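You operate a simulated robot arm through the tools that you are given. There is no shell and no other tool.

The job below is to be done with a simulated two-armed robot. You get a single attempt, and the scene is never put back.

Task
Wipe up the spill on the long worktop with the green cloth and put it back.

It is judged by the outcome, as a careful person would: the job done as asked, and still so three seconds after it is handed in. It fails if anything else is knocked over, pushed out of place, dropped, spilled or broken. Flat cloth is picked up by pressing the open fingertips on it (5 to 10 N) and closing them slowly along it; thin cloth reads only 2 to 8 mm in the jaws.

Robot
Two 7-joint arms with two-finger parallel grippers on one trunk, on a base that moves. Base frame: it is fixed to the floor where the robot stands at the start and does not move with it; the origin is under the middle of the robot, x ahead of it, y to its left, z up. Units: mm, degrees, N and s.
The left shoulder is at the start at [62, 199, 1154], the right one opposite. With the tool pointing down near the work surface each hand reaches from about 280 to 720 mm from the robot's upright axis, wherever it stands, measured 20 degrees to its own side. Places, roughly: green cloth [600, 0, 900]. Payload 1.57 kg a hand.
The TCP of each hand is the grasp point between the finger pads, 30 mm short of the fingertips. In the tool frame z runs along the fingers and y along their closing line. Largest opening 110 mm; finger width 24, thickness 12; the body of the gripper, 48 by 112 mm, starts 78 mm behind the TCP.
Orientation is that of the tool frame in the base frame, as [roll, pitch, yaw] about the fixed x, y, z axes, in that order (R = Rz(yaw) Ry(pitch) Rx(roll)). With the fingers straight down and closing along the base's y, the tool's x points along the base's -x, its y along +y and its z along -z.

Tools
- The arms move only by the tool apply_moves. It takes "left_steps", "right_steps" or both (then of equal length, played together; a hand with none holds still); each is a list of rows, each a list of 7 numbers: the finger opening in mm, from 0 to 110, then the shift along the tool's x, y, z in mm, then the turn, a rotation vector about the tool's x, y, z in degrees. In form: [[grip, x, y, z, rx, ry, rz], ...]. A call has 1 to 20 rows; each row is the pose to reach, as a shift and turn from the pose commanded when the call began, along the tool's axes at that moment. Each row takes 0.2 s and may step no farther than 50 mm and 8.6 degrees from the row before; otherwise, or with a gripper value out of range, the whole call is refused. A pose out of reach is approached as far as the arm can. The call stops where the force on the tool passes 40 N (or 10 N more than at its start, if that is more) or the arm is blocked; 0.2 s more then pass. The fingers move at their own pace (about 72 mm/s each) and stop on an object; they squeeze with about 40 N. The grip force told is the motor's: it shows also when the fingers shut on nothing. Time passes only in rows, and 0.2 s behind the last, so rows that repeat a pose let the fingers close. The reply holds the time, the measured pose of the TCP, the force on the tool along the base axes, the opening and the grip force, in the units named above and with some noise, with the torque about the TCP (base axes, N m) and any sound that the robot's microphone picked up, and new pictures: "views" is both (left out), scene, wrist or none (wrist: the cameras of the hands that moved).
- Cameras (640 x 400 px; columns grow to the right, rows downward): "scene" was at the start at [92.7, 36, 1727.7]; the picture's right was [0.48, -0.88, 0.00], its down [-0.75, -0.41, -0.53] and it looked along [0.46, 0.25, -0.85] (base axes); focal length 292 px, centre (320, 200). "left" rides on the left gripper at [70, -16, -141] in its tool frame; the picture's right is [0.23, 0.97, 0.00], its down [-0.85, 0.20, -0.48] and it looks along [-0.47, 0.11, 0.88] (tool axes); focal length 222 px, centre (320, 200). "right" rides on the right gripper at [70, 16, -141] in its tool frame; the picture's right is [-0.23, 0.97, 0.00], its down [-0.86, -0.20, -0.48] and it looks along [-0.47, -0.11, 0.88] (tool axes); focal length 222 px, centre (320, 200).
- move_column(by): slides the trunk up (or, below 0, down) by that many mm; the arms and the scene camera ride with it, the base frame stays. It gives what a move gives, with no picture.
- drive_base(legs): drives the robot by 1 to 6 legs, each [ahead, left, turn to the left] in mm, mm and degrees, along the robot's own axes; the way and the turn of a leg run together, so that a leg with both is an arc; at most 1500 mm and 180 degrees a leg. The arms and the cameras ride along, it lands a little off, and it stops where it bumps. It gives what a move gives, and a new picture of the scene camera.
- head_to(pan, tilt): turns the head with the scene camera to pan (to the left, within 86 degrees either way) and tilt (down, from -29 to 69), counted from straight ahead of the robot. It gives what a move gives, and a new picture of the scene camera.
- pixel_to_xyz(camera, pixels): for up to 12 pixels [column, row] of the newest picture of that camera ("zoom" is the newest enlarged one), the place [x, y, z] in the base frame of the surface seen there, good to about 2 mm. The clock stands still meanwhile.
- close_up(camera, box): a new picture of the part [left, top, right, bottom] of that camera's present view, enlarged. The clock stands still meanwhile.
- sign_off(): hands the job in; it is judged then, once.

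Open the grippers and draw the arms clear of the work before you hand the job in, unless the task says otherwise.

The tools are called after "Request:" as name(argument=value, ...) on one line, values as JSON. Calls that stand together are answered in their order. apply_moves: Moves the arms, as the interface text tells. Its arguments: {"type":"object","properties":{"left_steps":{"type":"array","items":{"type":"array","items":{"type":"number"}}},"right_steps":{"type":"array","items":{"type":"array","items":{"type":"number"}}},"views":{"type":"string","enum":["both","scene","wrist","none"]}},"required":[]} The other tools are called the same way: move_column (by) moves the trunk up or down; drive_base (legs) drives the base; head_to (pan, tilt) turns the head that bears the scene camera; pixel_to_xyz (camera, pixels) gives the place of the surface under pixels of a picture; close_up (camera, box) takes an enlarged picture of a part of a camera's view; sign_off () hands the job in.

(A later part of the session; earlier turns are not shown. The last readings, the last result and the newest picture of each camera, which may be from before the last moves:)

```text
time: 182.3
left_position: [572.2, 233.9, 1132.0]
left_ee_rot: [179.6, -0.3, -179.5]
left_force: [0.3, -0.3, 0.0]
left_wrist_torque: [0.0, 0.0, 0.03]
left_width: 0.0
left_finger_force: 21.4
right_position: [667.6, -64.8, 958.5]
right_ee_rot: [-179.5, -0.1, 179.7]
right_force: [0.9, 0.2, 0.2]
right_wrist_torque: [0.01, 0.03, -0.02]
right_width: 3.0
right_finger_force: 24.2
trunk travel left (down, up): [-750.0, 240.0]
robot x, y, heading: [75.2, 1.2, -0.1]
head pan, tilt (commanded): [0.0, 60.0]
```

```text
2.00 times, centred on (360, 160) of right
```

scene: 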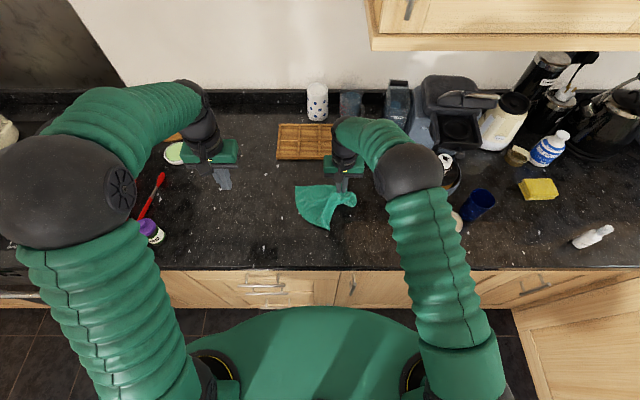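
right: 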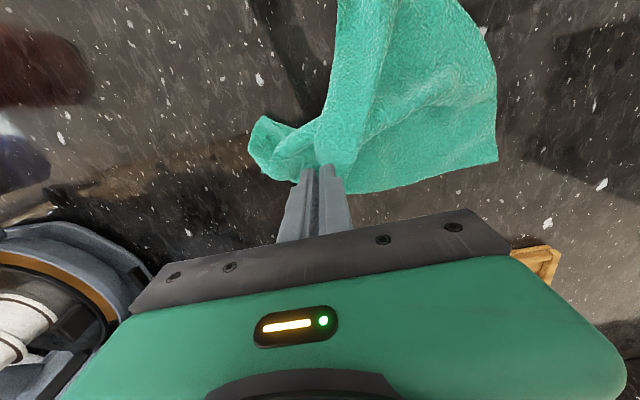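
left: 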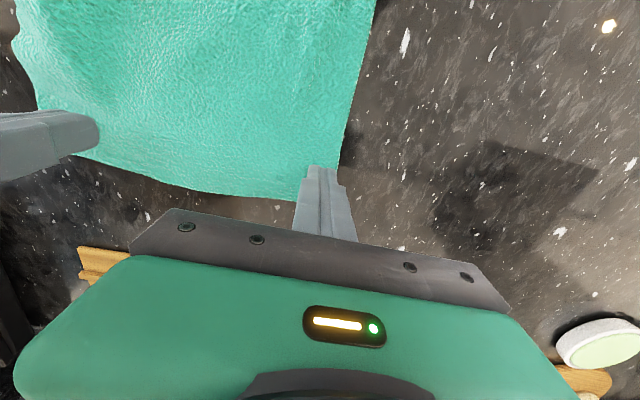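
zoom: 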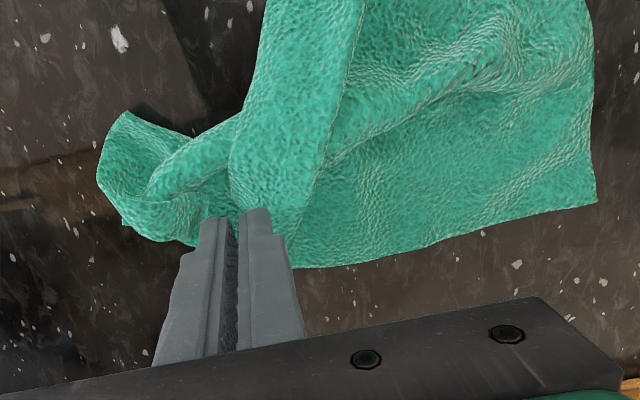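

That only bunched it up. I bring the held edge back along the same way to where it was and release it there; then I will take the two clean far corners and lay the whole cloth the way that worked before.

Request:
apply_moves(right_steps=[[0, 15, 4, -30, 0, 0, 0], [0, 35, 6, -50, 0, 0, 0], [0, 55, 8, -70, 0, 0, 0], [0, 75, 10, -85, 0, 0, 0], [0, 95, 12, -95, 0, 0, 0], [0, 115, 12, -100, 0, 0, 0], [0, 130, 12, -95, 0, 0, 0], [0, 138, 6, -75, 0, 0, 0], [0, 143, 0, -50, 0, 0, 0], [0, 150, -8, -25, 0, 0, 0], [0, 158, -16, 0, 0, 0, 0], [0, 165, -24, 12, 0, 0, 0], [0, 170, -30, 14, 0, 0, 0], [0, 170, -30, 14, 0, 0, 0]], views="both")

Request:
close_up(camera="scene", box=[270, 170, 398, 250])

```text
time: 185.3
left_position: [572.0, 234.0, 1131.3]
left_ee_rot: [179.6, -0.2, -179.6]
left_force: [-0.2, 0.1, -0.1]
left_wrist_torque: [0.04, -0.03, -0.01]
left_width: 0.2
left_finger_force: 20.9
right_position: [497.1, -92.9, 945.3]
right_ee_rot: [-179.5, 0.0, 179.6]
right_force: [0.1, 0.1, 0.2]
right_wrist_torque: [-0.02, 0.01, -0.04]
right_width: 2.9
right_finger_force: 24.0
trunk travel left (down, up): [-750.0, 240.0]
robot x, y, heading: [77.2, -0.1, 0.3]
head pan, tilt (commanded): [0.0, 60.0]
```

scene: 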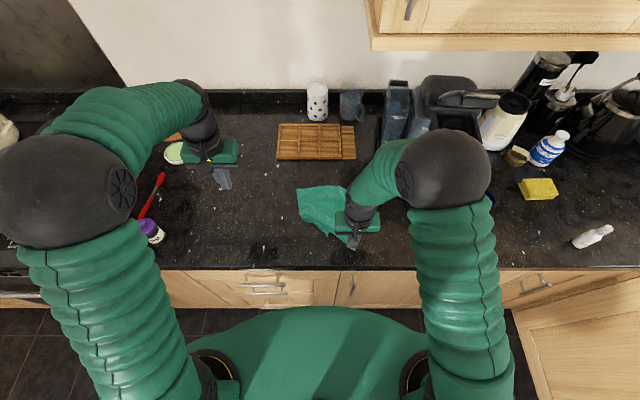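
right: 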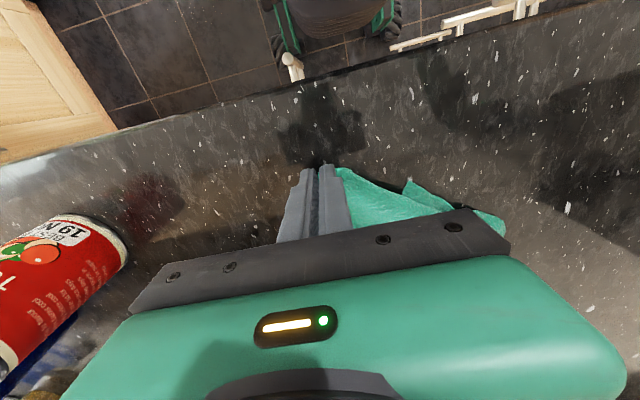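

```text
5.00 times, centred on (334, 210) of scene
```

zoom: 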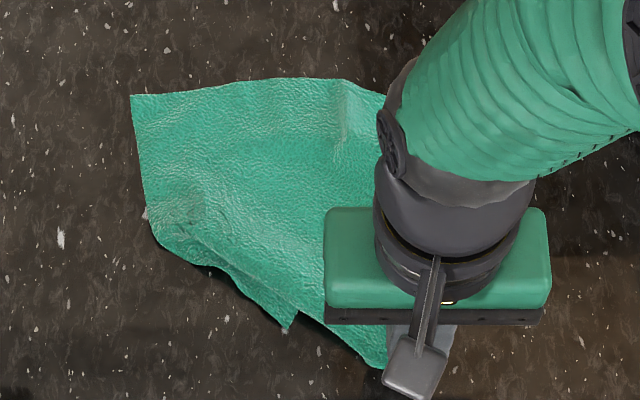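

The held edge is back near the near-right corner. I release it gently and lift the hand away to see the whole cloth.

Request:
apply_moves(right_steps=[[0, 0, 0, 2, 0, 0, 0], [8, 0, 0, 2, 0, 0, 0], [20, 0, 0, 0, 0, 0, 0], [24, 0, 0, -15, 0, 0, 0], [24, 0, 0, -50, 0, 0, 0], [24, 0, -20, -90, 0, 0, 0], [24, 0, -50, -125, 0, 0, 0], [24, 0, -85, -150, 0, 0, 0], [24, 0, -120, -170, 0, 0, 0], [24, 0, -150, -180, 0, 0, 0]], views="scene")

Request:
close_up(camera="scene", box=[270, 170, 398, 250])

Request:
pixel_to_xyz(camera="zoom", pixels=[[133, 97], [440, 100], [350, 82], [440, 85], [290, 325], [380, 360], [150, 230], [250, 85], [300, 200]])

```text
time: 187.5
left_position: [572.3, 232.1, 1130.6]
left_ee_rot: [179.5, -0.2, -179.5]
left_force: [-0.3, -0.7, 0.1]
left_wrist_torque: [-0.01, 0.02, 0.01]
left_width: 0.0
left_finger_force: 21.1
right_position: [496.3, -245.2, 1126.8]
right_ee_rot: [-179.7, 0.0, 179.7]
right_force: [-0.2, -0.4, 0.1]
right_wrist_torque: [0.01, -0.01, -0.01]
right_width: 23.9
right_finger_force: 0.1
trunk travel left (down, up): [-750.0, 240.0]
robot x, y, heading: [71.9, -0.1, 0.2]
head pan, tilt (commanded): [0.0, 60.0]
```

scene: 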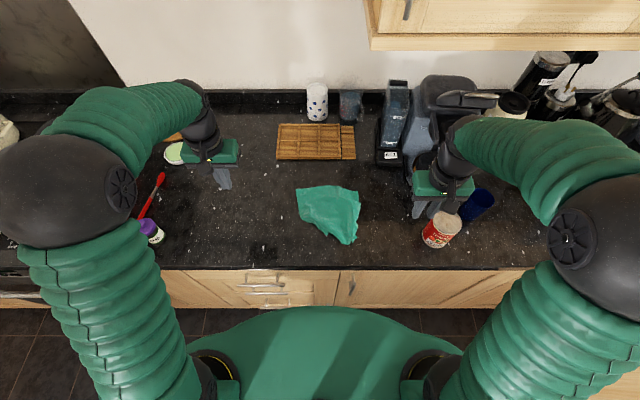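

```text
5.00 times, centred on (334, 210) of scene
```

zoom: 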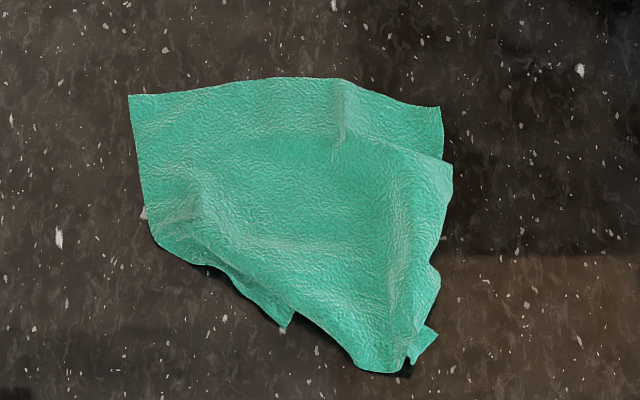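

```text
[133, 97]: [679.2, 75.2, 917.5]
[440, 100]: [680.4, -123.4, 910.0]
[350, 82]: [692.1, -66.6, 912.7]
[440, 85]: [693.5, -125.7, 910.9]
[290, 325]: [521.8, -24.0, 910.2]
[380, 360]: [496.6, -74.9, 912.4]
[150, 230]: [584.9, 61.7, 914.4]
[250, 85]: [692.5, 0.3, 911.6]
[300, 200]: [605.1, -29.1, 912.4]
```

The far corners are at [680, 76] and [676, −122], flat and free. I bring both hands over them, [672, 48] and [665, −94], with fingers closing along the far edge.

Request:
apply_moves(left_steps=[[10, -11, -20, 0, 0, 0, 0], [20, -22, -40, 0, 0, 0, 0], [30, -33, -61, 0, 0, 0, 0], [30, -44, -82, 0, 0, 0, 0], [30, -56, -102, 20, 0, 0, 0], [30, -67, -123, 45, 0, 0, 0], [30, -78, -143, 70, 0, 0, 0], [30, -89, -164, 95, 0, 0, 0], [30, -100, -184, 120, 0, 0, 0]], right_steps=[[30, -19, 17, 0, 0, 0, 0], [30, -38, 34, 0, 0, 0, 0], [30, -57, 50, 0, 0, 0, 0], [30, -76, 67, 0, 0, 0, 0], [30, -95, 84, 20, 0, 0, 0], [30, -114, 101, 45, 0, 0, 0], [30, -133, 118, 70, 0, 0, 0], [30, -151, 135, 95, 0, 0, 0], [30, -169, 151, 120, 0, 0, 0]], views="both")

Request:
pixel_to_xyz(camera="left", pixels=[[330, 160], [335, 165], [300, 155]])

Request:
close_up(camera="left", box=[160, 60, 480, 260])

Request:
close_up(camera="right", box=[160, 60, 480, 260])

```text
time: 189.5
left_position: [677.8, 50.5, 1009.3]
left_ee_rot: [179.6, -0.4, -179.6]
left_force: [1.0, 1.0, -0.2]
left_wrist_torque: [0.02, 0.03, 0.0]
left_width: 30.0
left_finger_force: 0.0
right_position: [668.6, -95.4, 1002.7]
right_ee_rot: [-179.5, -0.3, 179.6]
right_force: [0.8, -0.5, -0.4]
right_wrist_torque: [-0.04, 0.06, 0.02]
right_width: 30.2
right_finger_force: 0.0
trunk travel left (down, up): [-750.0, 240.0]
robot x, y, heading: [77.1, -0.7, 0.2]
head pan, tilt (commanded): [0.0, 60.0]
```

scene: 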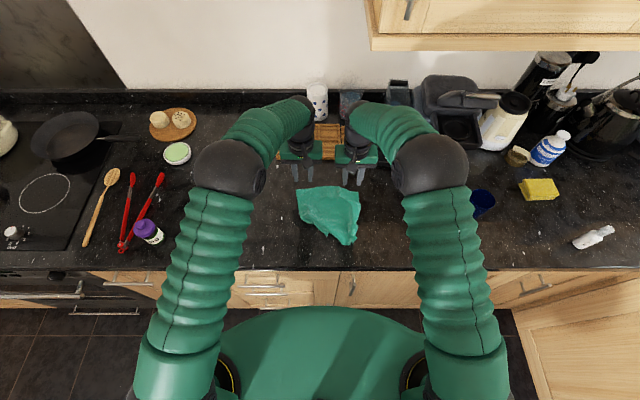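
right: 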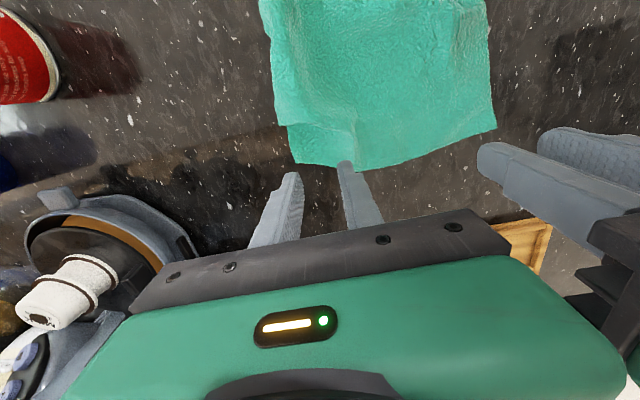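
left: 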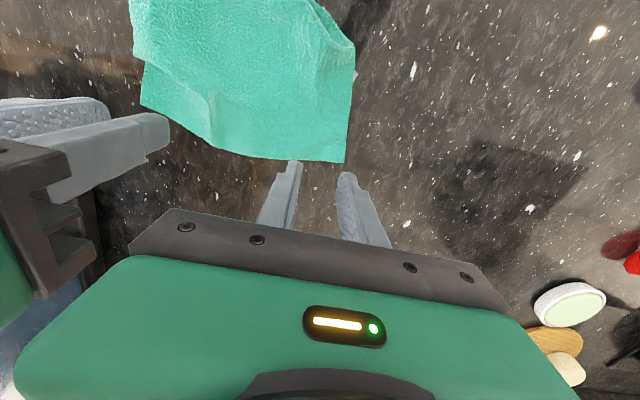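

```text
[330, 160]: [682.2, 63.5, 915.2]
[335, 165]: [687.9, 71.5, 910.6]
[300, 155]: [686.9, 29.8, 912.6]
```

```text
2.00 times, centred on (320, 160) of left
```

zoom: 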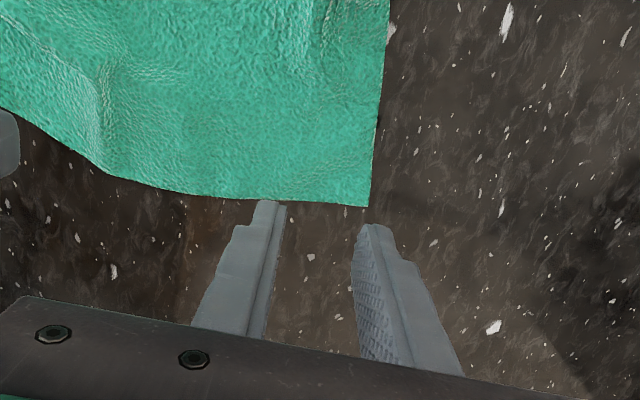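

```text
2.00 times, centred on (320, 160) of right
```

zoom: 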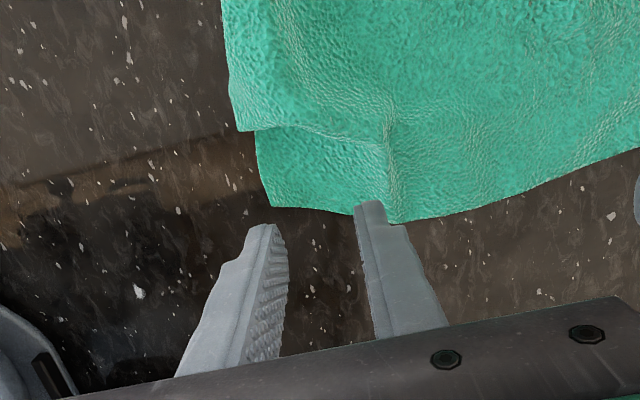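

FL's tip is about [683, 72]; I check FR at right view (296,162) and the second layer edge near (280,125).

Request:
pixel_to_xyz(camera="right", pixels=[[298, 160], [290, 130], [280, 122], [350, 165], [320, 150], [310, 125]])

Request:
pixel_to_xyz(camera="left", pixels=[[342, 160], [348, 130], [260, 158], [220, 148]])

```text
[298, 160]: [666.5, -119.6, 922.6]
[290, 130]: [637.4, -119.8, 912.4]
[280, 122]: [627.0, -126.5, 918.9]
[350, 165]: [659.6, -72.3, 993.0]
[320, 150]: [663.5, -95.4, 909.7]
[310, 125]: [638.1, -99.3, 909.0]
```

```text
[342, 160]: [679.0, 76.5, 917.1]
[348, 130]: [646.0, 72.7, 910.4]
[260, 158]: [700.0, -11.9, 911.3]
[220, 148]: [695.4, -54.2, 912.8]
```

I set the hands at [670, 50] and [655, −93] and go down close to the cloth.

Request:
apply_moves(left_steps=[[30, 8, 0, 20, 0, 0, 0], [30, 8, 0, 45, 0, 0, 0], [30, 8, 0, 60, 0, 0, 0], [30, 8, 0, 65, 0, 0, 0], [30, 8, 0, 65, 0, 0, 0]], right_steps=[[30, 13, 2, 20, 0, 0, 0], [30, 13, 2, 40, 0, 0, 0], [30, 13, 2, 54, 0, 0, 0], [30, 13, 2, 59, 0, 0, 0], [30, 13, 2, 59, 0, 0, 0]], views="none")

```text
time: 190.7
left_position: [667.5, 52.3, 944.1]
left_ee_rot: [179.5, -0.4, -179.5]
left_force: [-0.6, -0.5, -0.4]
left_wrist_torque: [0.01, 0.01, -0.01]
left_width: 30.0
left_finger_force: 0.0
right_position: [653.3, -93.7, 946.9]
right_ee_rot: [-179.5, -0.1, 179.6]
right_force: [0.8, -0.4, 0.8]
right_wrist_torque: [-0.02, 0.02, -0.03]
right_width: 30.0
right_finger_force: 0.0
trunk travel left (down, up): [-750.0, 240.0]
robot x, y, heading: [75.3, -0.7, -0.0]
head pan, tilt (commanded): [0.0, 60.0]
```

Request:
apply_moves(left_steps=[[30, 0, 0, 1.5, 0, 0, 0], [30, 0, 0, 2.5, 0, 0, 0], [30, 0, 0, 3, 0, 0, 0]], right_steps=[[30, 0, 0, 3, 0, 0, 0], [30, 0, 0, 5, 0, 0, 0], [30, 0, 0, 5.8, 0, 0, 0]], views="none")

```text
time: 191.5
left_position: [665.3, 51.1, 942.2]
left_ee_rot: [179.5, -0.1, -179.5]
left_force: [-0.6, 0.3, -0.2]
left_wrist_torque: [0.0, -0.01, -0.04]
left_width: 29.8
left_finger_force: 0.0
right_position: [651.5, -93.3, 942.0]
right_ee_rot: [-179.4, 0.1, 179.6]
right_force: [0.7, -1.0, 12.8]
right_wrist_torque: [0.2, 0.09, 0.03]
right_width: 29.3
right_finger_force: 0.0
trunk travel left (down, up): [-750.0, 240.0]
robot x, y, heading: [77.3, 3.0, 0.0]
head pan, tilt (commanded): [0.0, 60.0]
```

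The right presses 13 N, the left has no contact yet. I lower the left a little more and ease the right.

Request:
apply_moves(left_steps=[[30, 0, 0, 0.6, 0, 0, 0], [30, 0, 0, 1.2, 0, 0, 0], [30, 0, 0, 1.3, 0, 0, 0]], right_steps=[[30, 0, 0, -0.2, 0, 0, 0], [30, 0, 0, -0.2, 0, 0, 0], [30, 0, 0, -0.2, 0, 0, 0]], views="none")

```text
time: 192.3
left_position: [665.9, 53.6, 941.3]
left_ee_rot: [179.4, -0.1, -179.5]
left_force: [-0.7, 1.4, 5.1]
left_wrist_torque: [-0.02, -0.02, -0.05]
left_width: 30.0
left_finger_force: 0.1
right_position: [652.1, -92.1, 941.4]
right_ee_rot: [-179.5, -0.1, 179.6]
right_force: [2.8, -1.1, 14.9]
right_wrist_torque: [0.22, 0.02, -0.02]
right_width: 29.3
right_finger_force: 0.0
trunk travel left (down, up): [-750.0, 240.0]
robot x, y, heading: [72.6, 0.3, 0.3]
head pan, tilt (commanded): [0.0, 60.0]
```

Left 5 N, right 15 N; both on the cloth. I trim a few tenths and close both slowly.

Request:
apply_moves(left_steps=[[28, 0, 0, 0.3, 0, 0, 0], [25, 0, 0, 0.3, 0, 0, 0], [23, 0, 0, 0.3, 0, 0, 0], [20, 0, 0, 0.3, 0, 0, 0], [18, 0, 0, 0.3, 0, 0, 0], [15, 0, 0, 0.3, 0, 0, 0], [13, 0, 0, 0.5, 0, 0, 0], [10, 0, 0, 0.5, 0, 0, 0], [8, 0, 0, 0.5, 0, 0, 0], [6, 0, 0, 0.5, 0, 0, 0], [4, 0, 0, 0.5, 0, 0, 0], [2, 0, 0, 0.5, 0, 0, 0], [0, 0, 0, 0.4, 0, 0, 0], [0, 0, 0, 0.2, 0, 0, 0], [0, 0, 0, 0, 0, 0, 0]], right_steps=[[28, 0, 0, -0.3, 0, 0, 0], [25, 0, 0, -0.3, 0, 0, 0], [23, 0, 0, -0.3, 0, 0, 0], [20, 0, 0, -0.3, 0, 0, 0], [18, 0, 0, -0.3, 0, 0, 0], [15, 0, 0, -0.3, 0, 0, 0], [13, 0, 0, -0.1, 0, 0, 0], [10, 0, 0, -0.1, 0, 0, 0], [8, 0, 0, -0.1, 0, 0, 0], [6, 0, 0, -0.1, 0, 0, 0], [4, 0, 0, -0.1, 0, 0, 0], [2, 0, 0, -0.1, 0, 0, 0], [0, 0, 0, -0.2, 0, 0, 0], [0, 0, 0, -0.2, 0, 0, 0], [0, 0, 0, -0.3, 0, 0, 0]], views="wrist")

Request:
close_up(camera="left", box=[160, 60, 480, 260])

Request:
close_up(camera="right", box=[160, 60, 480, 260])

```text
time: 195.5
left_position: [665.4, 51.1, 941.4]
left_ee_rot: [179.6, -0.1, -179.7]
left_force: [1.2, -3.6, 7.3]
left_wrist_torque: [-0.13, -0.03, 0.03]
left_width: 2.2
left_finger_force: 24.0
right_position: [652.0, -93.1, 940.6]
right_ee_rot: [-179.5, 0.0, 179.6]
right_force: [0.3, 4.3, 13.1]
right_wrist_torque: [0.16, 0.09, -0.06]
right_width: 2.2
right_finger_force: 24.0
trunk travel left (down, up): [-750.0, 240.0]
robot x, y, heading: [78.2, -0.0, 0.0]
head pan, tilt (commanded): [0.0, 60.0]
```

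right: 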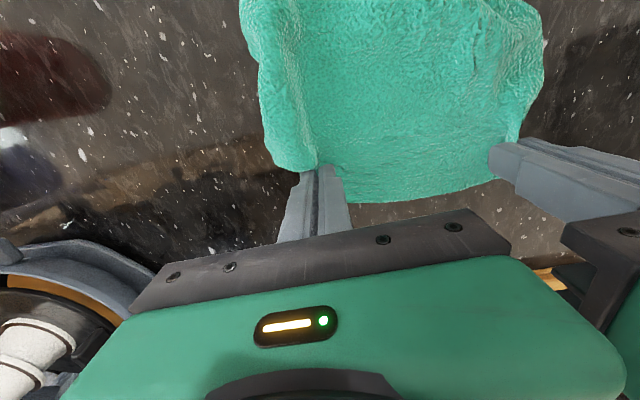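
left: 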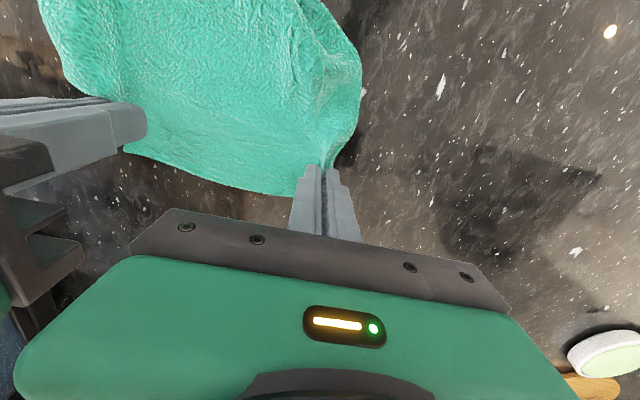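

```text
2.00 times, centred on (320, 160) of left
```

zoom: 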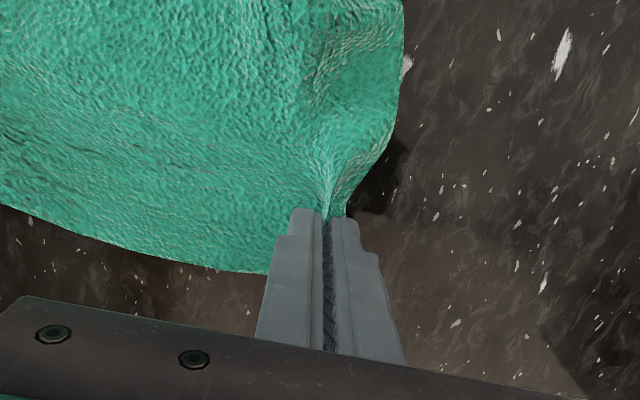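

```text
2.00 times, centred on (320, 160) of right
```

zoom: 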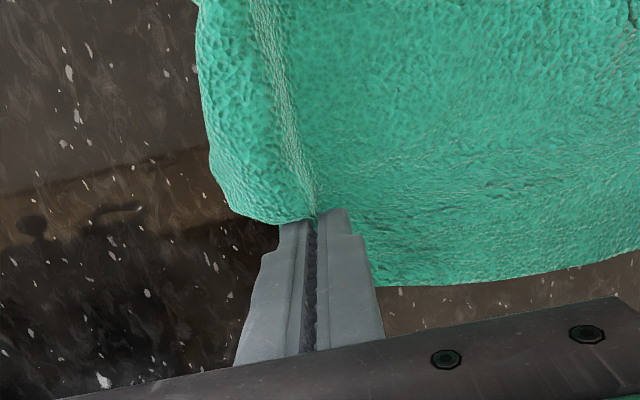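

Both hands hold the far edge (2.2 mm each). I lift it into a curtain and shake it, all at safe height.

Request:
apply_moves(left_steps=[[0, 5, 0, -25, 0, 0, 0], [0, 15, 0, -60, 0, 0, 0], [0, 30, 0, -100, 0, 0, 0], [0, 45, 0, -140, 0, 0, 0], [0, 60, 0, -180, 0, 0, 0], [0, 75, 0, -220, 0, 0, 0], [0, 80, 0, -260, 0, 0, 0], [0, 80, 0, -295, 0, 0, 0], [0, 80, 0, -250, 0, 0, 0], [0, 80, 0, -295, 0, 0, 0], [0, 80, 0, -250, 0, 0, 0], [0, 80, 0, -295, 0, 0, 0], [0, 80, 0, -250, 0, 0, 0], [0, 80, 0, -295, 0, 0, 0], [0, 110, 0, -270, 0, 0, 0], [0, 70, 0, -290, 0, 0, 0], [0, 110, 0, -270, 0, 0, 0], [0, 70, 0, -290, 0, 0, 0], [0, 80, 0, -290, 0, 0, 0], [0, 80, 0, -290, 0, 0, 0]], right_steps=[[0, 5, 0, -25, 0, 0, 0], [0, 10, 0, -60, 0, 0, 0], [0, 20, 0, -100, 0, 0, 0], [0, 33, 0, -140, 0, 0, 0], [0, 47, 0, -180, 0, 0, 0], [0, 62, 0, -220, 0, 0, 0], [0, 67, 0, -260, 0, 0, 0], [0, 67, 0, -295, 0, 0, 0], [0, 67, 0, -250, 0, 0, 0], [0, 67, 0, -295, 0, 0, 0], [0, 67, 0, -250, 0, 0, 0], [0, 67, 0, -295, 0, 0, 0], [0, 67, 0, -250, 0, 0, 0], [0, 67, 0, -295, 0, 0, 0], [0, 97, 0, -270, 0, 0, 0], [0, 57, 0, -290, 0, 0, 0], [0, 97, 0, -270, 0, 0, 0], [0, 57, 0, -290, 0, 0, 0], [0, 67, 0, -290, 0, 0, 0], [0, 67, 0, -290, 0, 0, 0]], views="both")

Request:
close_up(camera="scene", box=[240, 120, 400, 220])

Request:
close_up(camera="left", box=[120, 60, 400, 235])

Request:
close_up(camera="right", box=[240, 60, 520, 235])

```text
time: 199.7
left_position: [585.3, 48.6, 1232.8]
left_ee_rot: [179.5, -0.1, -179.6]
left_force: [0.1, -1.4, -0.2]
left_wrist_torque: [0.02, -0.04, -0.02]
left_width: 2.4
left_finger_force: 24.1
right_position: [585.3, -89.1, 1232.8]
right_ee_rot: [-179.6, 0.0, 179.7]
right_force: [-0.2, 0.1, 0.1]
right_wrist_torque: [0.0, 0.0, -0.01]
right_width: 2.4
right_finger_force: 23.9
trunk travel left (down, up): [-750.0, 240.0]
robot x, y, heading: [74.5, -1.0, 0.1]
head pan, tilt (commanded): [0.0, 60.0]
```

scene: 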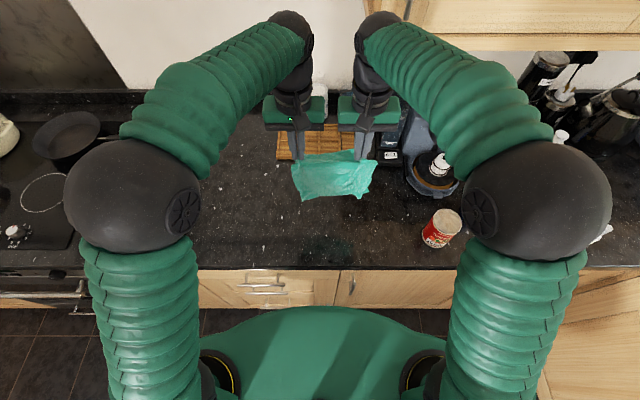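
right: 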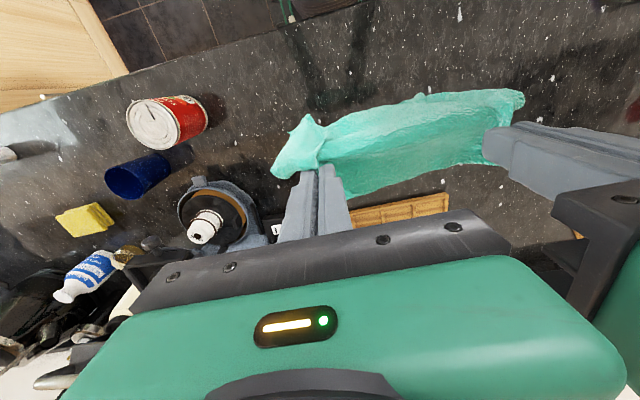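
left: 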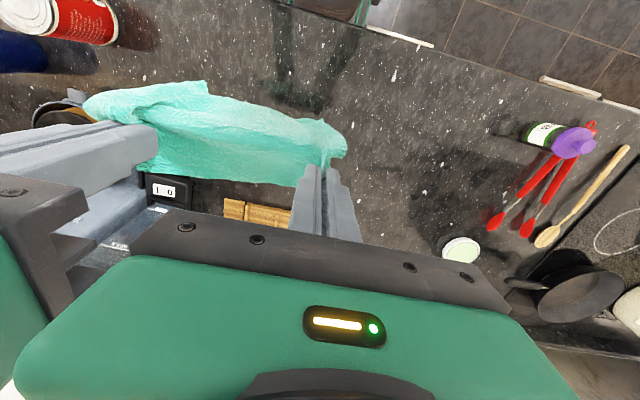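

```text
4.00 times, centred on (320, 170) of scene
```

zoom: 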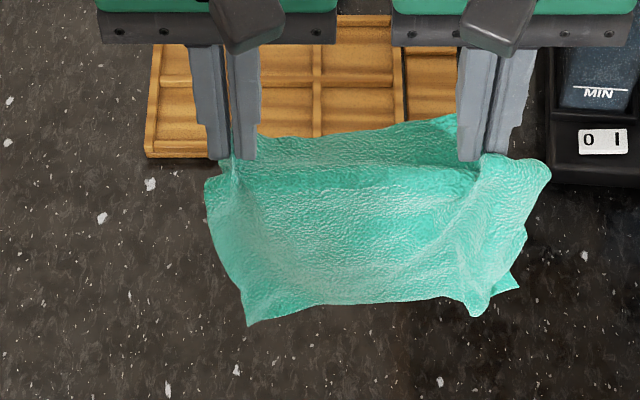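

```text
2.29 times, centred on (260, 148) of left
```

zoom: 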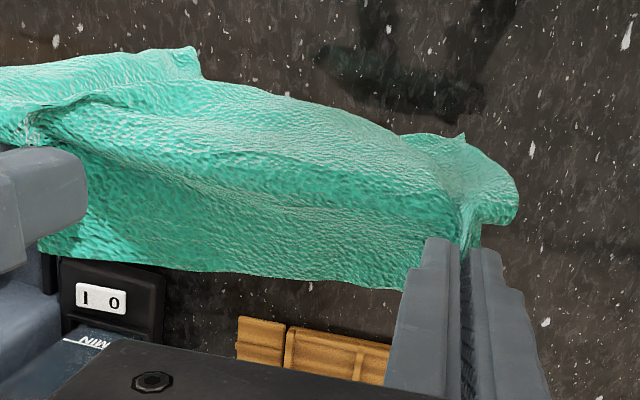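

```text
2.29 times, centred on (380, 148) of right
```

zoom: 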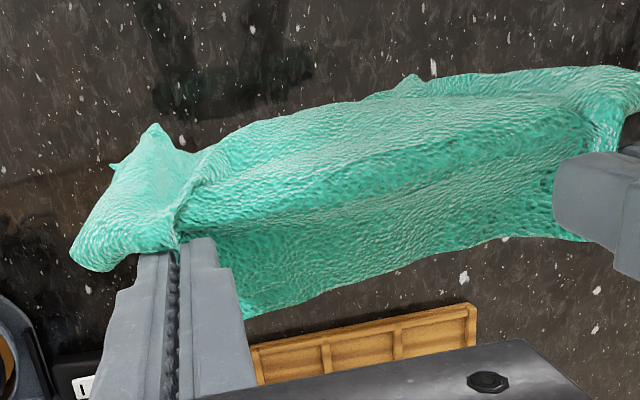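

The cloth now hangs fully open: bottom corners show free at zoom (250,322) and (515,285). I carry it to x≈490, let the bottom touch, and drag it away from the robot while descending, shifting 17 mm left to centre it.

Request:
apply_moves(left_steps=[[0, 25, 4, 20, 0, 0, 0], [0, 50, 8, 45, 0, 0, 0], [0, 75, 12, 70, 0, 0, 0], [0, 95, 17, 95, 0, 0, 0], [0, 95, 17, 110, 0, 0, 0], [0, 85, 17, 122, 0, 0, 0], [0, 68, 17, 136, 0, 0, 0], [0, 50, 17, 150, 0, 0, 0], [0, 30, 17, 166, 0, 0, 0], [0, 10, 17, 182, 0, 0, 0], [0, -10, 17, 198, 0, 0, 0], [0, -30, 17, 213, 0, 0, 0], [0, -50, 17, 228, 0, 0, 0], [0, -68, 17, 243, 0, 0, 0], [0, -84, 17, 257, 0, 0, 0], [0, -96, 17, 270, 0, 0, 0], [0, -104, 17, 280, 0, 0, 0], [0, -108, 17, 286, 0, 0, 0]], right_steps=[[0, 25, 4, 20, 0, 0, 0], [0, 50, 8, 45, 0, 0, 0], [0, 75, 12, 70, 0, 0, 0], [0, 95, 17, 95, 0, 0, 0], [0, 95, 17, 110, 0, 0, 0], [0, 85, 17, 122, 0, 0, 0], [0, 68, 17, 136, 0, 0, 0], [0, 50, 17, 150, 0, 0, 0], [0, 30, 17, 166, 0, 0, 0], [0, 10, 17, 182, 0, 0, 0], [0, -10, 17, 198, 0, 0, 0], [0, -30, 17, 213, 0, 0, 0], [0, -50, 17, 228, 0, 0, 0], [0, -68, 17, 243, 0, 0, 0], [0, -84, 17, 257, 0, 0, 0], [0, -96, 17, 270, 0, 0, 0], [0, -104, 17, 280, 0, 0, 0], [0, -108, 17, 286, 0, 0, 0]], views="both")

Request:
close_up(camera="scene", box=[250, 165, 394, 255])

```text
time: 203.5
left_position: [694.6, 67.9, 943.7]
left_ee_rot: [179.5, -0.2, -179.6]
left_force: [0.1, -4.7, -0.9]
left_wrist_torque: [-0.14, -0.01, 0.04]
left_width: 2.3
left_finger_force: 23.7
right_position: [693.7, -76.2, 944.0]
right_ee_rot: [-179.4, -0.1, 179.6]
right_force: [-1.0, 5.2, 0.1]
right_wrist_torque: [0.15, 0.0, -0.05]
right_width: 2.2
right_finger_force: 24.0
trunk travel left (down, up): [-750.0, 240.0]
robot x, y, heading: [77.5, 0.6, -0.0]
head pan, tilt (commanded): [0.0, 60.0]
```

scene: 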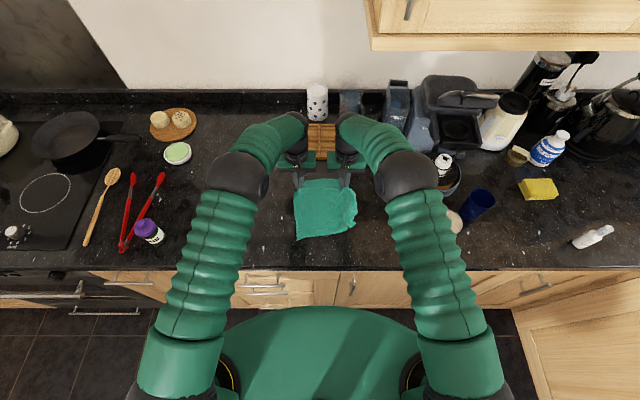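
right: 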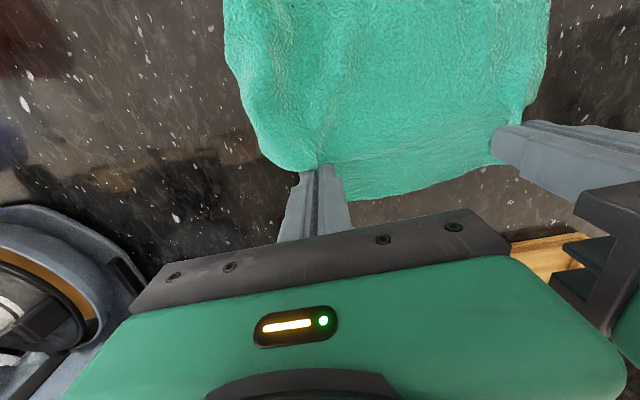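
left: 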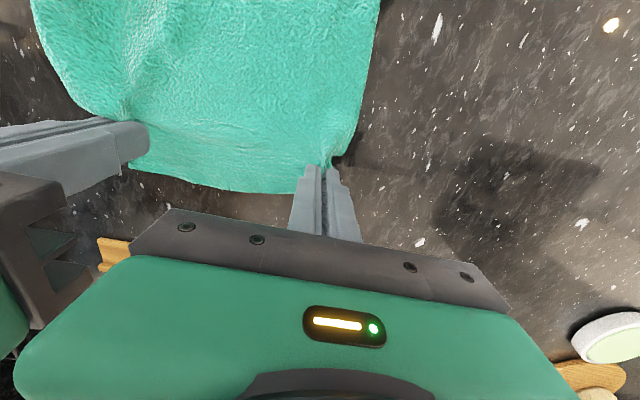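

```text
4.44 times, centred on (322, 210) of scene
```

zoom: 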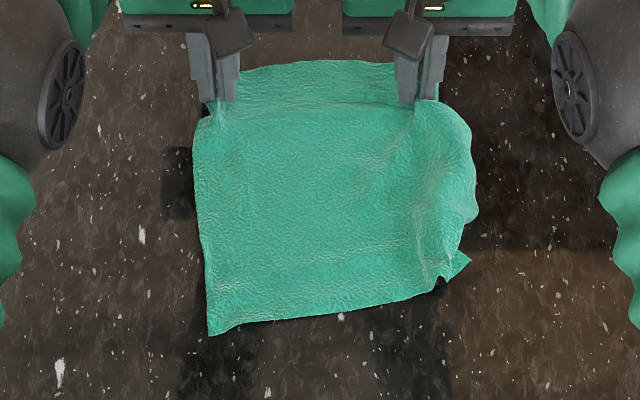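

It now lies open: near-left corner at zoom (210,333), near-right at (470,260) with only a small fold there. I set it down, open both hands and lift straight off.

Request:
apply_moves(left_steps=[[0, 0, 0, 1.5, 0, 0, 0], [8, 0, 0, 1.5, 0, 0, 0], [18, 0, 0, 1.5, 0, 0, 0], [26, 0, 0, 0, 0, 0, 0], [26, 0, 0, -15, 0, 0, 0], [26, 0, 0, -45, 0, 0, 0], [26, 5, 15, -80, 0, 0, 0], [26, 20, 45, -110, 0, 0, 0], [26, 45, 80, -135, 0, 0, 0], [26, 70, 115, -160, 0, 0, 0], [26, 95, 150, -180, 0, 0, 0]], right_steps=[[0, 0, 0, 1.5, 0, 0, 0], [8, 0, 0, 1.5, 0, 0, 0], [18, 0, 0, 1.5, 0, 0, 0], [26, 0, 0, 0, 0, 0, 0], [26, 0, 0, -15, 0, 0, 0], [26, 0, 0, -45, 0, 0, 0], [26, 5, -15, -80, 0, 0, 0], [26, 20, -45, -110, 0, 0, 0], [26, 45, -75, -135, 0, 0, 0], [26, 70, -105, -160, 0, 0, 0], [26, 95, -130, -180, 0, 0, 0]], views="scene")

Request:
close_up(camera="scene", box=[256, 170, 384, 250])

Request:
pixel_to_xyz(camera="zoom", pixels=[[190, 60], [480, 60], [165, 100], [190, 365], [470, 285], [460, 270], [430, 300], [300, 350], [490, 150], [490, 230], [300, 60], [300, 200]])

```text
time: 205.9
left_position: [595.4, 217.4, 1128.7]
left_ee_rot: [179.5, -0.1, -179.6]
left_force: [1.3, 0.3, -0.7]
left_wrist_torque: [0.02, -0.02, -0.01]
left_width: 25.9
left_finger_force: 0.0
right_position: [595.8, -204.3, 1126.8]
right_ee_rot: [-179.5, 0.0, 179.7]
right_force: [0.1, 0.7, 0.3]
right_wrist_torque: [0.01, -0.02, 0.0]
right_width: 25.9
right_finger_force: 0.0
trunk travel left (down, up): [-750.0, 240.0]
robot x, y, heading: [74.8, 1.3, -0.0]
head pan, tilt (commanded): [0.0, 60.0]
```

scene: 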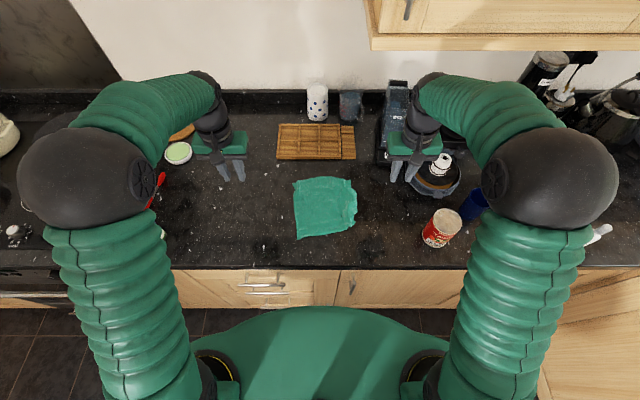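

```text
5.00 times, centred on (320, 210) of scene
```

zoom: 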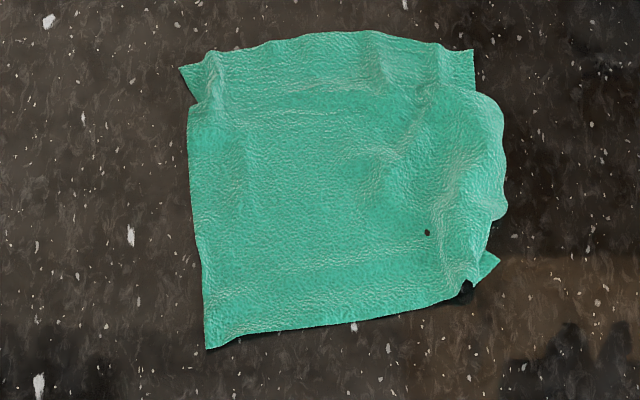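

```text
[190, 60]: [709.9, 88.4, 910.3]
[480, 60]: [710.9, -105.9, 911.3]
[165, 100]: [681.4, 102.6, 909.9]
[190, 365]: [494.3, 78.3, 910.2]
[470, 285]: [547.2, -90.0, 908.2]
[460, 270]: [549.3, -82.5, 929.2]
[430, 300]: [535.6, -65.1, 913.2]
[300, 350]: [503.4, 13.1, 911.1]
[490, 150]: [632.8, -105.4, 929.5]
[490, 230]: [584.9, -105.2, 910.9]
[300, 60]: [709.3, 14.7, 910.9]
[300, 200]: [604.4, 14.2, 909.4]
```

The cloth is open and back in its place: far corners ≈ [700, 92] and [712, −103]. The near corners still need drawing out a little; I look closely at corner E near zoom (490,265).

Request:
close_up(camera="scene", box=[330, 205, 378, 235])

Request:
pixel_to_xyz(camera="zoom", pixels=[[330, 215], [310, 225], [300, 250], [270, 200], [240, 220], [250, 250], [200, 260], [345, 110], [340, 60], [290, 160], [320, 210], [150, 290]])

```text
13.33 times, centred on (354, 220) of scene
```

zoom: 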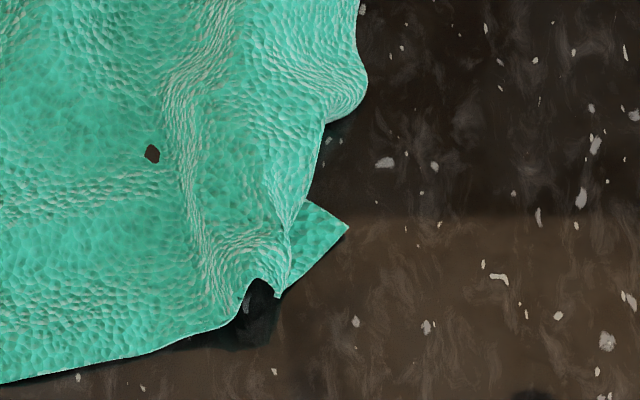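

```text
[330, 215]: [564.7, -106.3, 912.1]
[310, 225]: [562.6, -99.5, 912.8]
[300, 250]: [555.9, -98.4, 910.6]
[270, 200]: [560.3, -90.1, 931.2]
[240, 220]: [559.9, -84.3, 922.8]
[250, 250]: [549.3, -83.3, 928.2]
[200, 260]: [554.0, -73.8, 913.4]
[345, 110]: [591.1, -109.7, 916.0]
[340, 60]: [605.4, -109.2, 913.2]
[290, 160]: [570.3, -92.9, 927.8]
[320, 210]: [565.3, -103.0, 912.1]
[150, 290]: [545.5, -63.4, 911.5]
```

E's tip shows flat on the worktop at [562, −111], its flap running under a small arch. I bring the closed right fingers over [560, −108] to press on that flap and draw it out towards its old place.

Request:
apply_moves(right_steps=[[0, 8, 20, 0, 0, 0, 0], [0, 16, 40, 15, 0, 0, 0], [0, 24, 60, 40, 0, 0, 0], [0, 32, 80, 70, 0, 0, 0], [0, 36, 95, 100, 0, 0, 0], [0, 36, 95, 135, 0, 0, 0]], views="wrist")

Request:
close_up(camera="right", box=[200, 80, 440, 230])

```text
time: 207.3
left_position: [600.7, 217.9, 1126.9]
left_ee_rot: [179.5, -0.2, -179.6]
left_force: [0.2, 0.3, 0.1]
left_wrist_torque: [0.01, -0.01, 0.03]
left_width: 25.8
left_finger_force: 0.1
right_position: [565.1, -108.8, 989.1]
right_ee_rot: [-179.5, -0.3, 179.6]
right_force: [1.2, -0.8, 0.1]
right_wrist_torque: [0.0, 0.0, 0.02]
right_width: 0.2
right_finger_force: 21.2
trunk travel left (down, up): [-750.0, 240.0]
robot x, y, heading: [77.9, -0.9, -0.2]
head pan, tilt (commanded): [0.0, 60.0]
```

right: 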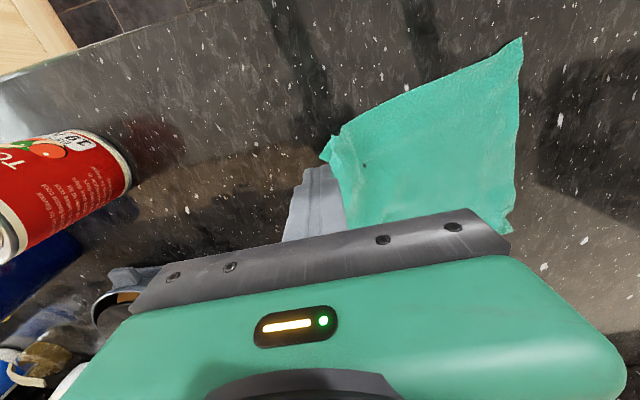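

```text
2.67 times, centred on (320, 155) of right
```

zoom: 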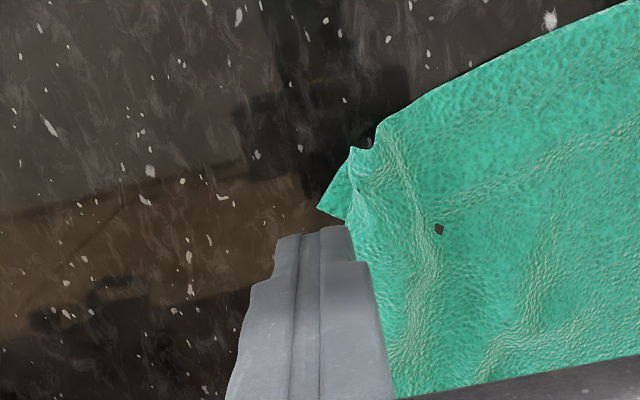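

E's tip is at right zoom (318,208). I check its place from this camera.

Request:
pixel_to_xyz(camera="right", pixels=[[321, 157], [328, 153], [327, 145], [332, 138], [340, 150]])

```text
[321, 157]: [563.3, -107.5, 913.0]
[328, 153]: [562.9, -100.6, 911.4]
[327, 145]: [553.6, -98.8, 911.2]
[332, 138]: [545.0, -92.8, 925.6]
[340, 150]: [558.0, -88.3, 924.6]
```

I go down onto the flap at [557, −104].

Request:
apply_moves(right_steps=[[0, 4, 4, 20, 0, 0, 0], [0, 4, 4, 38, 0, 0, 0], [0, 4, 4, 45, 0, 0, 0], [0, 4, 4, 48, 0, 0, 0], [0, 4, 4, 49, 0, 0, 0]], views="none")

```text
time: 208.5
left_position: [597.7, 218.4, 1127.1]
left_ee_rot: [179.4, -0.1, -179.6]
left_force: [0.4, 0.0, -0.3]
left_wrist_torque: [-0.02, -0.03, 0.01]
left_width: 26.2
left_finger_force: 0.2
right_position: [558.7, -105.7, 942.9]
right_ee_rot: [-179.6, 0.2, 179.6]
right_force: [1.7, -0.8, 15.3]
right_wrist_torque: [0.13, -0.15, 0.0]
right_width: 0.0
right_finger_force: 21.6
trunk travel left (down, up): [-750.0, 240.0]
robot x, y, heading: [76.1, -1.6, -0.1]
head pan, tilt (commanded): [0.0, 60.0]
```

It presses with 15 N. I ease slightly and slide the corner towards the robot, 30 mm first.

Request:
apply_moves(right_steps=[[0, 5, 0, -0.3, 0, 0, 0], [0, 10, 0, -0.3, 0, 0, 0], [0, 15, 0, -0.3, 0, 0, 0], [0, 20, 0, -0.3, 0, 0, 0], [0, 25, 0, -0.3, 0, 0, 0], [0, 30, 0, -0.3, 0, 0, 0]], views="both")

Request:
close_up(camera="right", box=[200, 80, 440, 230])

Request:
close_up(camera="scene", box=[256, 170, 384, 250])

```text
time: 209.9
left_position: [598.0, 219.3, 1128.0]
left_ee_rot: [179.5, 0.0, -179.6]
left_force: [0.2, 0.0, 0.5]
left_wrist_torque: [-0.01, -0.04, 0.0]
left_width: 25.8
left_finger_force: 0.0
right_position: [528.2, -106.1, 942.5]
right_ee_rot: [-179.3, 0.0, 179.6]
right_force: [4.7, 0.0, 20.5]
right_wrist_torque: [0.22, -0.29, -0.05]
right_width: 0.1
right_finger_force: 21.5
trunk travel left (down, up): [-750.0, 240.0]
robot x, y, heading: [74.7, 0.6, 0.3]
head pan, tilt (commanded): [0.0, 60.0]
```

scene: 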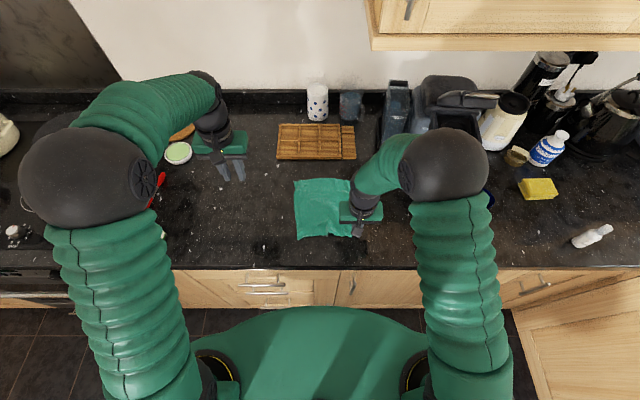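
right: 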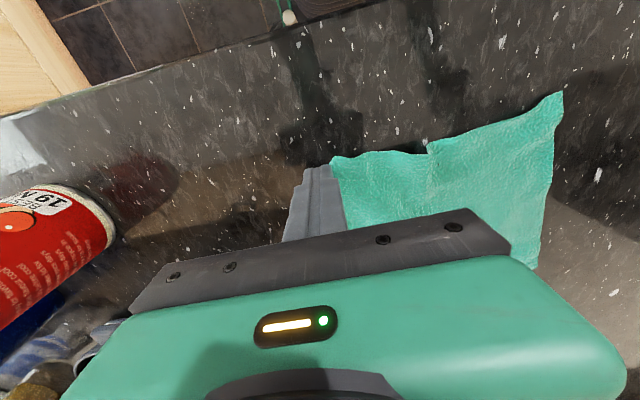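

```text
2.67 times, centred on (320, 155) of right
```

zoom: 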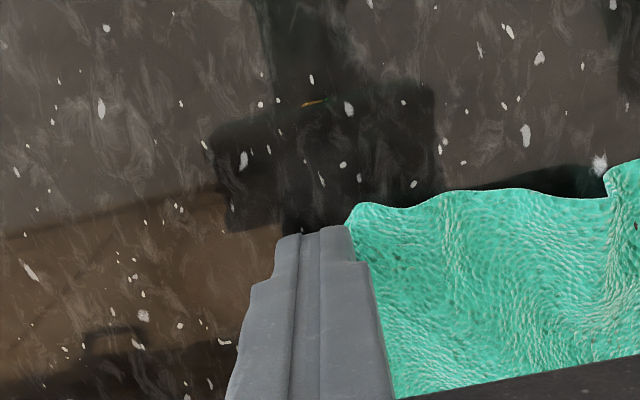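

```text
5.00 times, centred on (320, 210) of scene
```

zoom: 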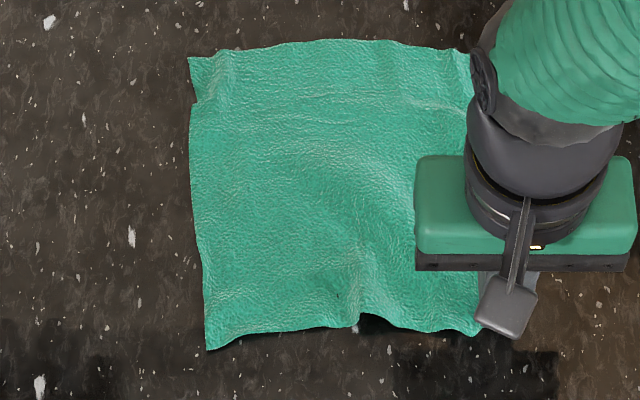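

The corner has come out: the near edge now runs to zoom (480,330). I ease the force a little and continue another 35 mm towards its old place.

Request:
apply_moves(right_steps=[[0, 3, 0, -0.6, 0, 0, 0], [0, 9, -1, -0.6, 0, 0, 0], [0, 15, -2, -0.6, 0, 0, 0], [0, 21, -3, -0.6, 0, 0, 0], [0, 27, -4, -0.6, 0, 0, 0], [0, 32, -5, -0.6, 0, 0, 0]], views="both")

Request:
close_up(camera="right", box=[200, 80, 440, 230])

Request:
close_up(camera="scene", box=[256, 170, 384, 250])

```text
time: 211.3
left_position: [599.7, 218.1, 1127.1]
left_ee_rot: [179.5, -0.3, -179.6]
left_force: [0.6, 0.1, 1.1]
left_wrist_torque: [0.02, -0.01, -0.01]
left_width: 26.1
left_finger_force: 0.1
right_position: [496.0, -109.5, 941.6]
right_ee_rot: [-179.4, -0.2, 179.5]
right_force: [3.0, 0.0, 15.8]
right_wrist_torque: [0.13, -0.19, -0.02]
right_width: 0.0
right_finger_force: 20.9
trunk travel left (down, up): [-750.0, 240.0]
robot x, y, heading: [74.6, 2.8, -0.1]
head pan, tilt (commanded): [0.0, 60.0]
```

scene: 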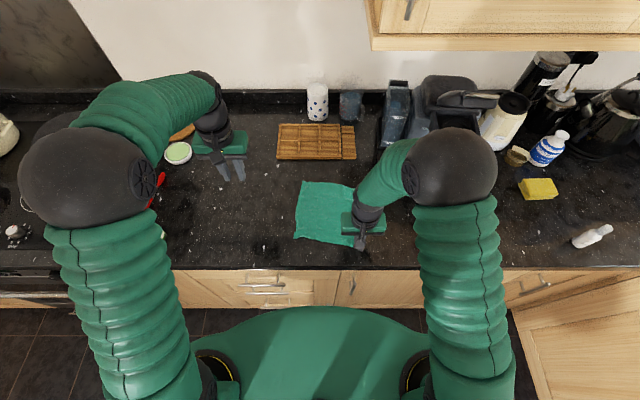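
right: 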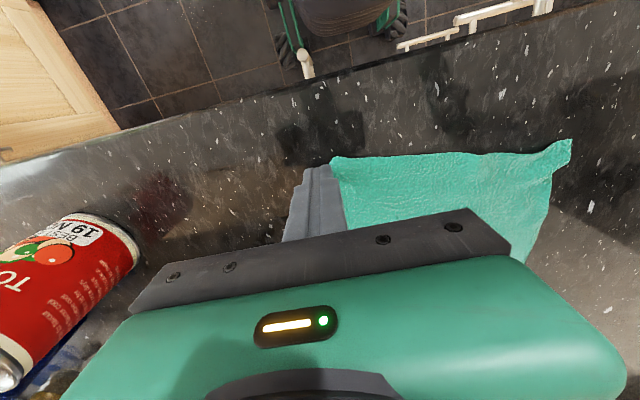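

```text
2.67 times, centred on (320, 155) of right
```

zoom: 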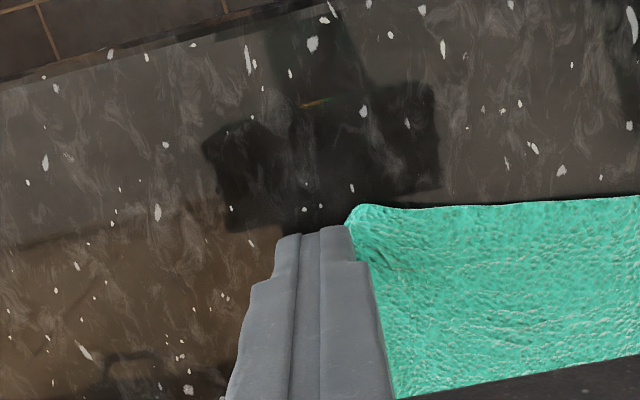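

```text
5.00 times, centred on (320, 210) of scene
```

zoom: 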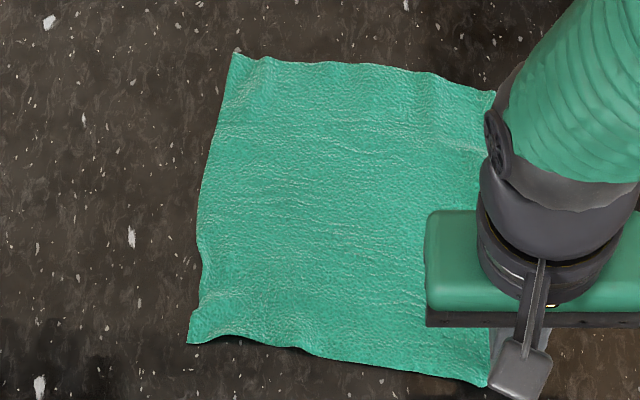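

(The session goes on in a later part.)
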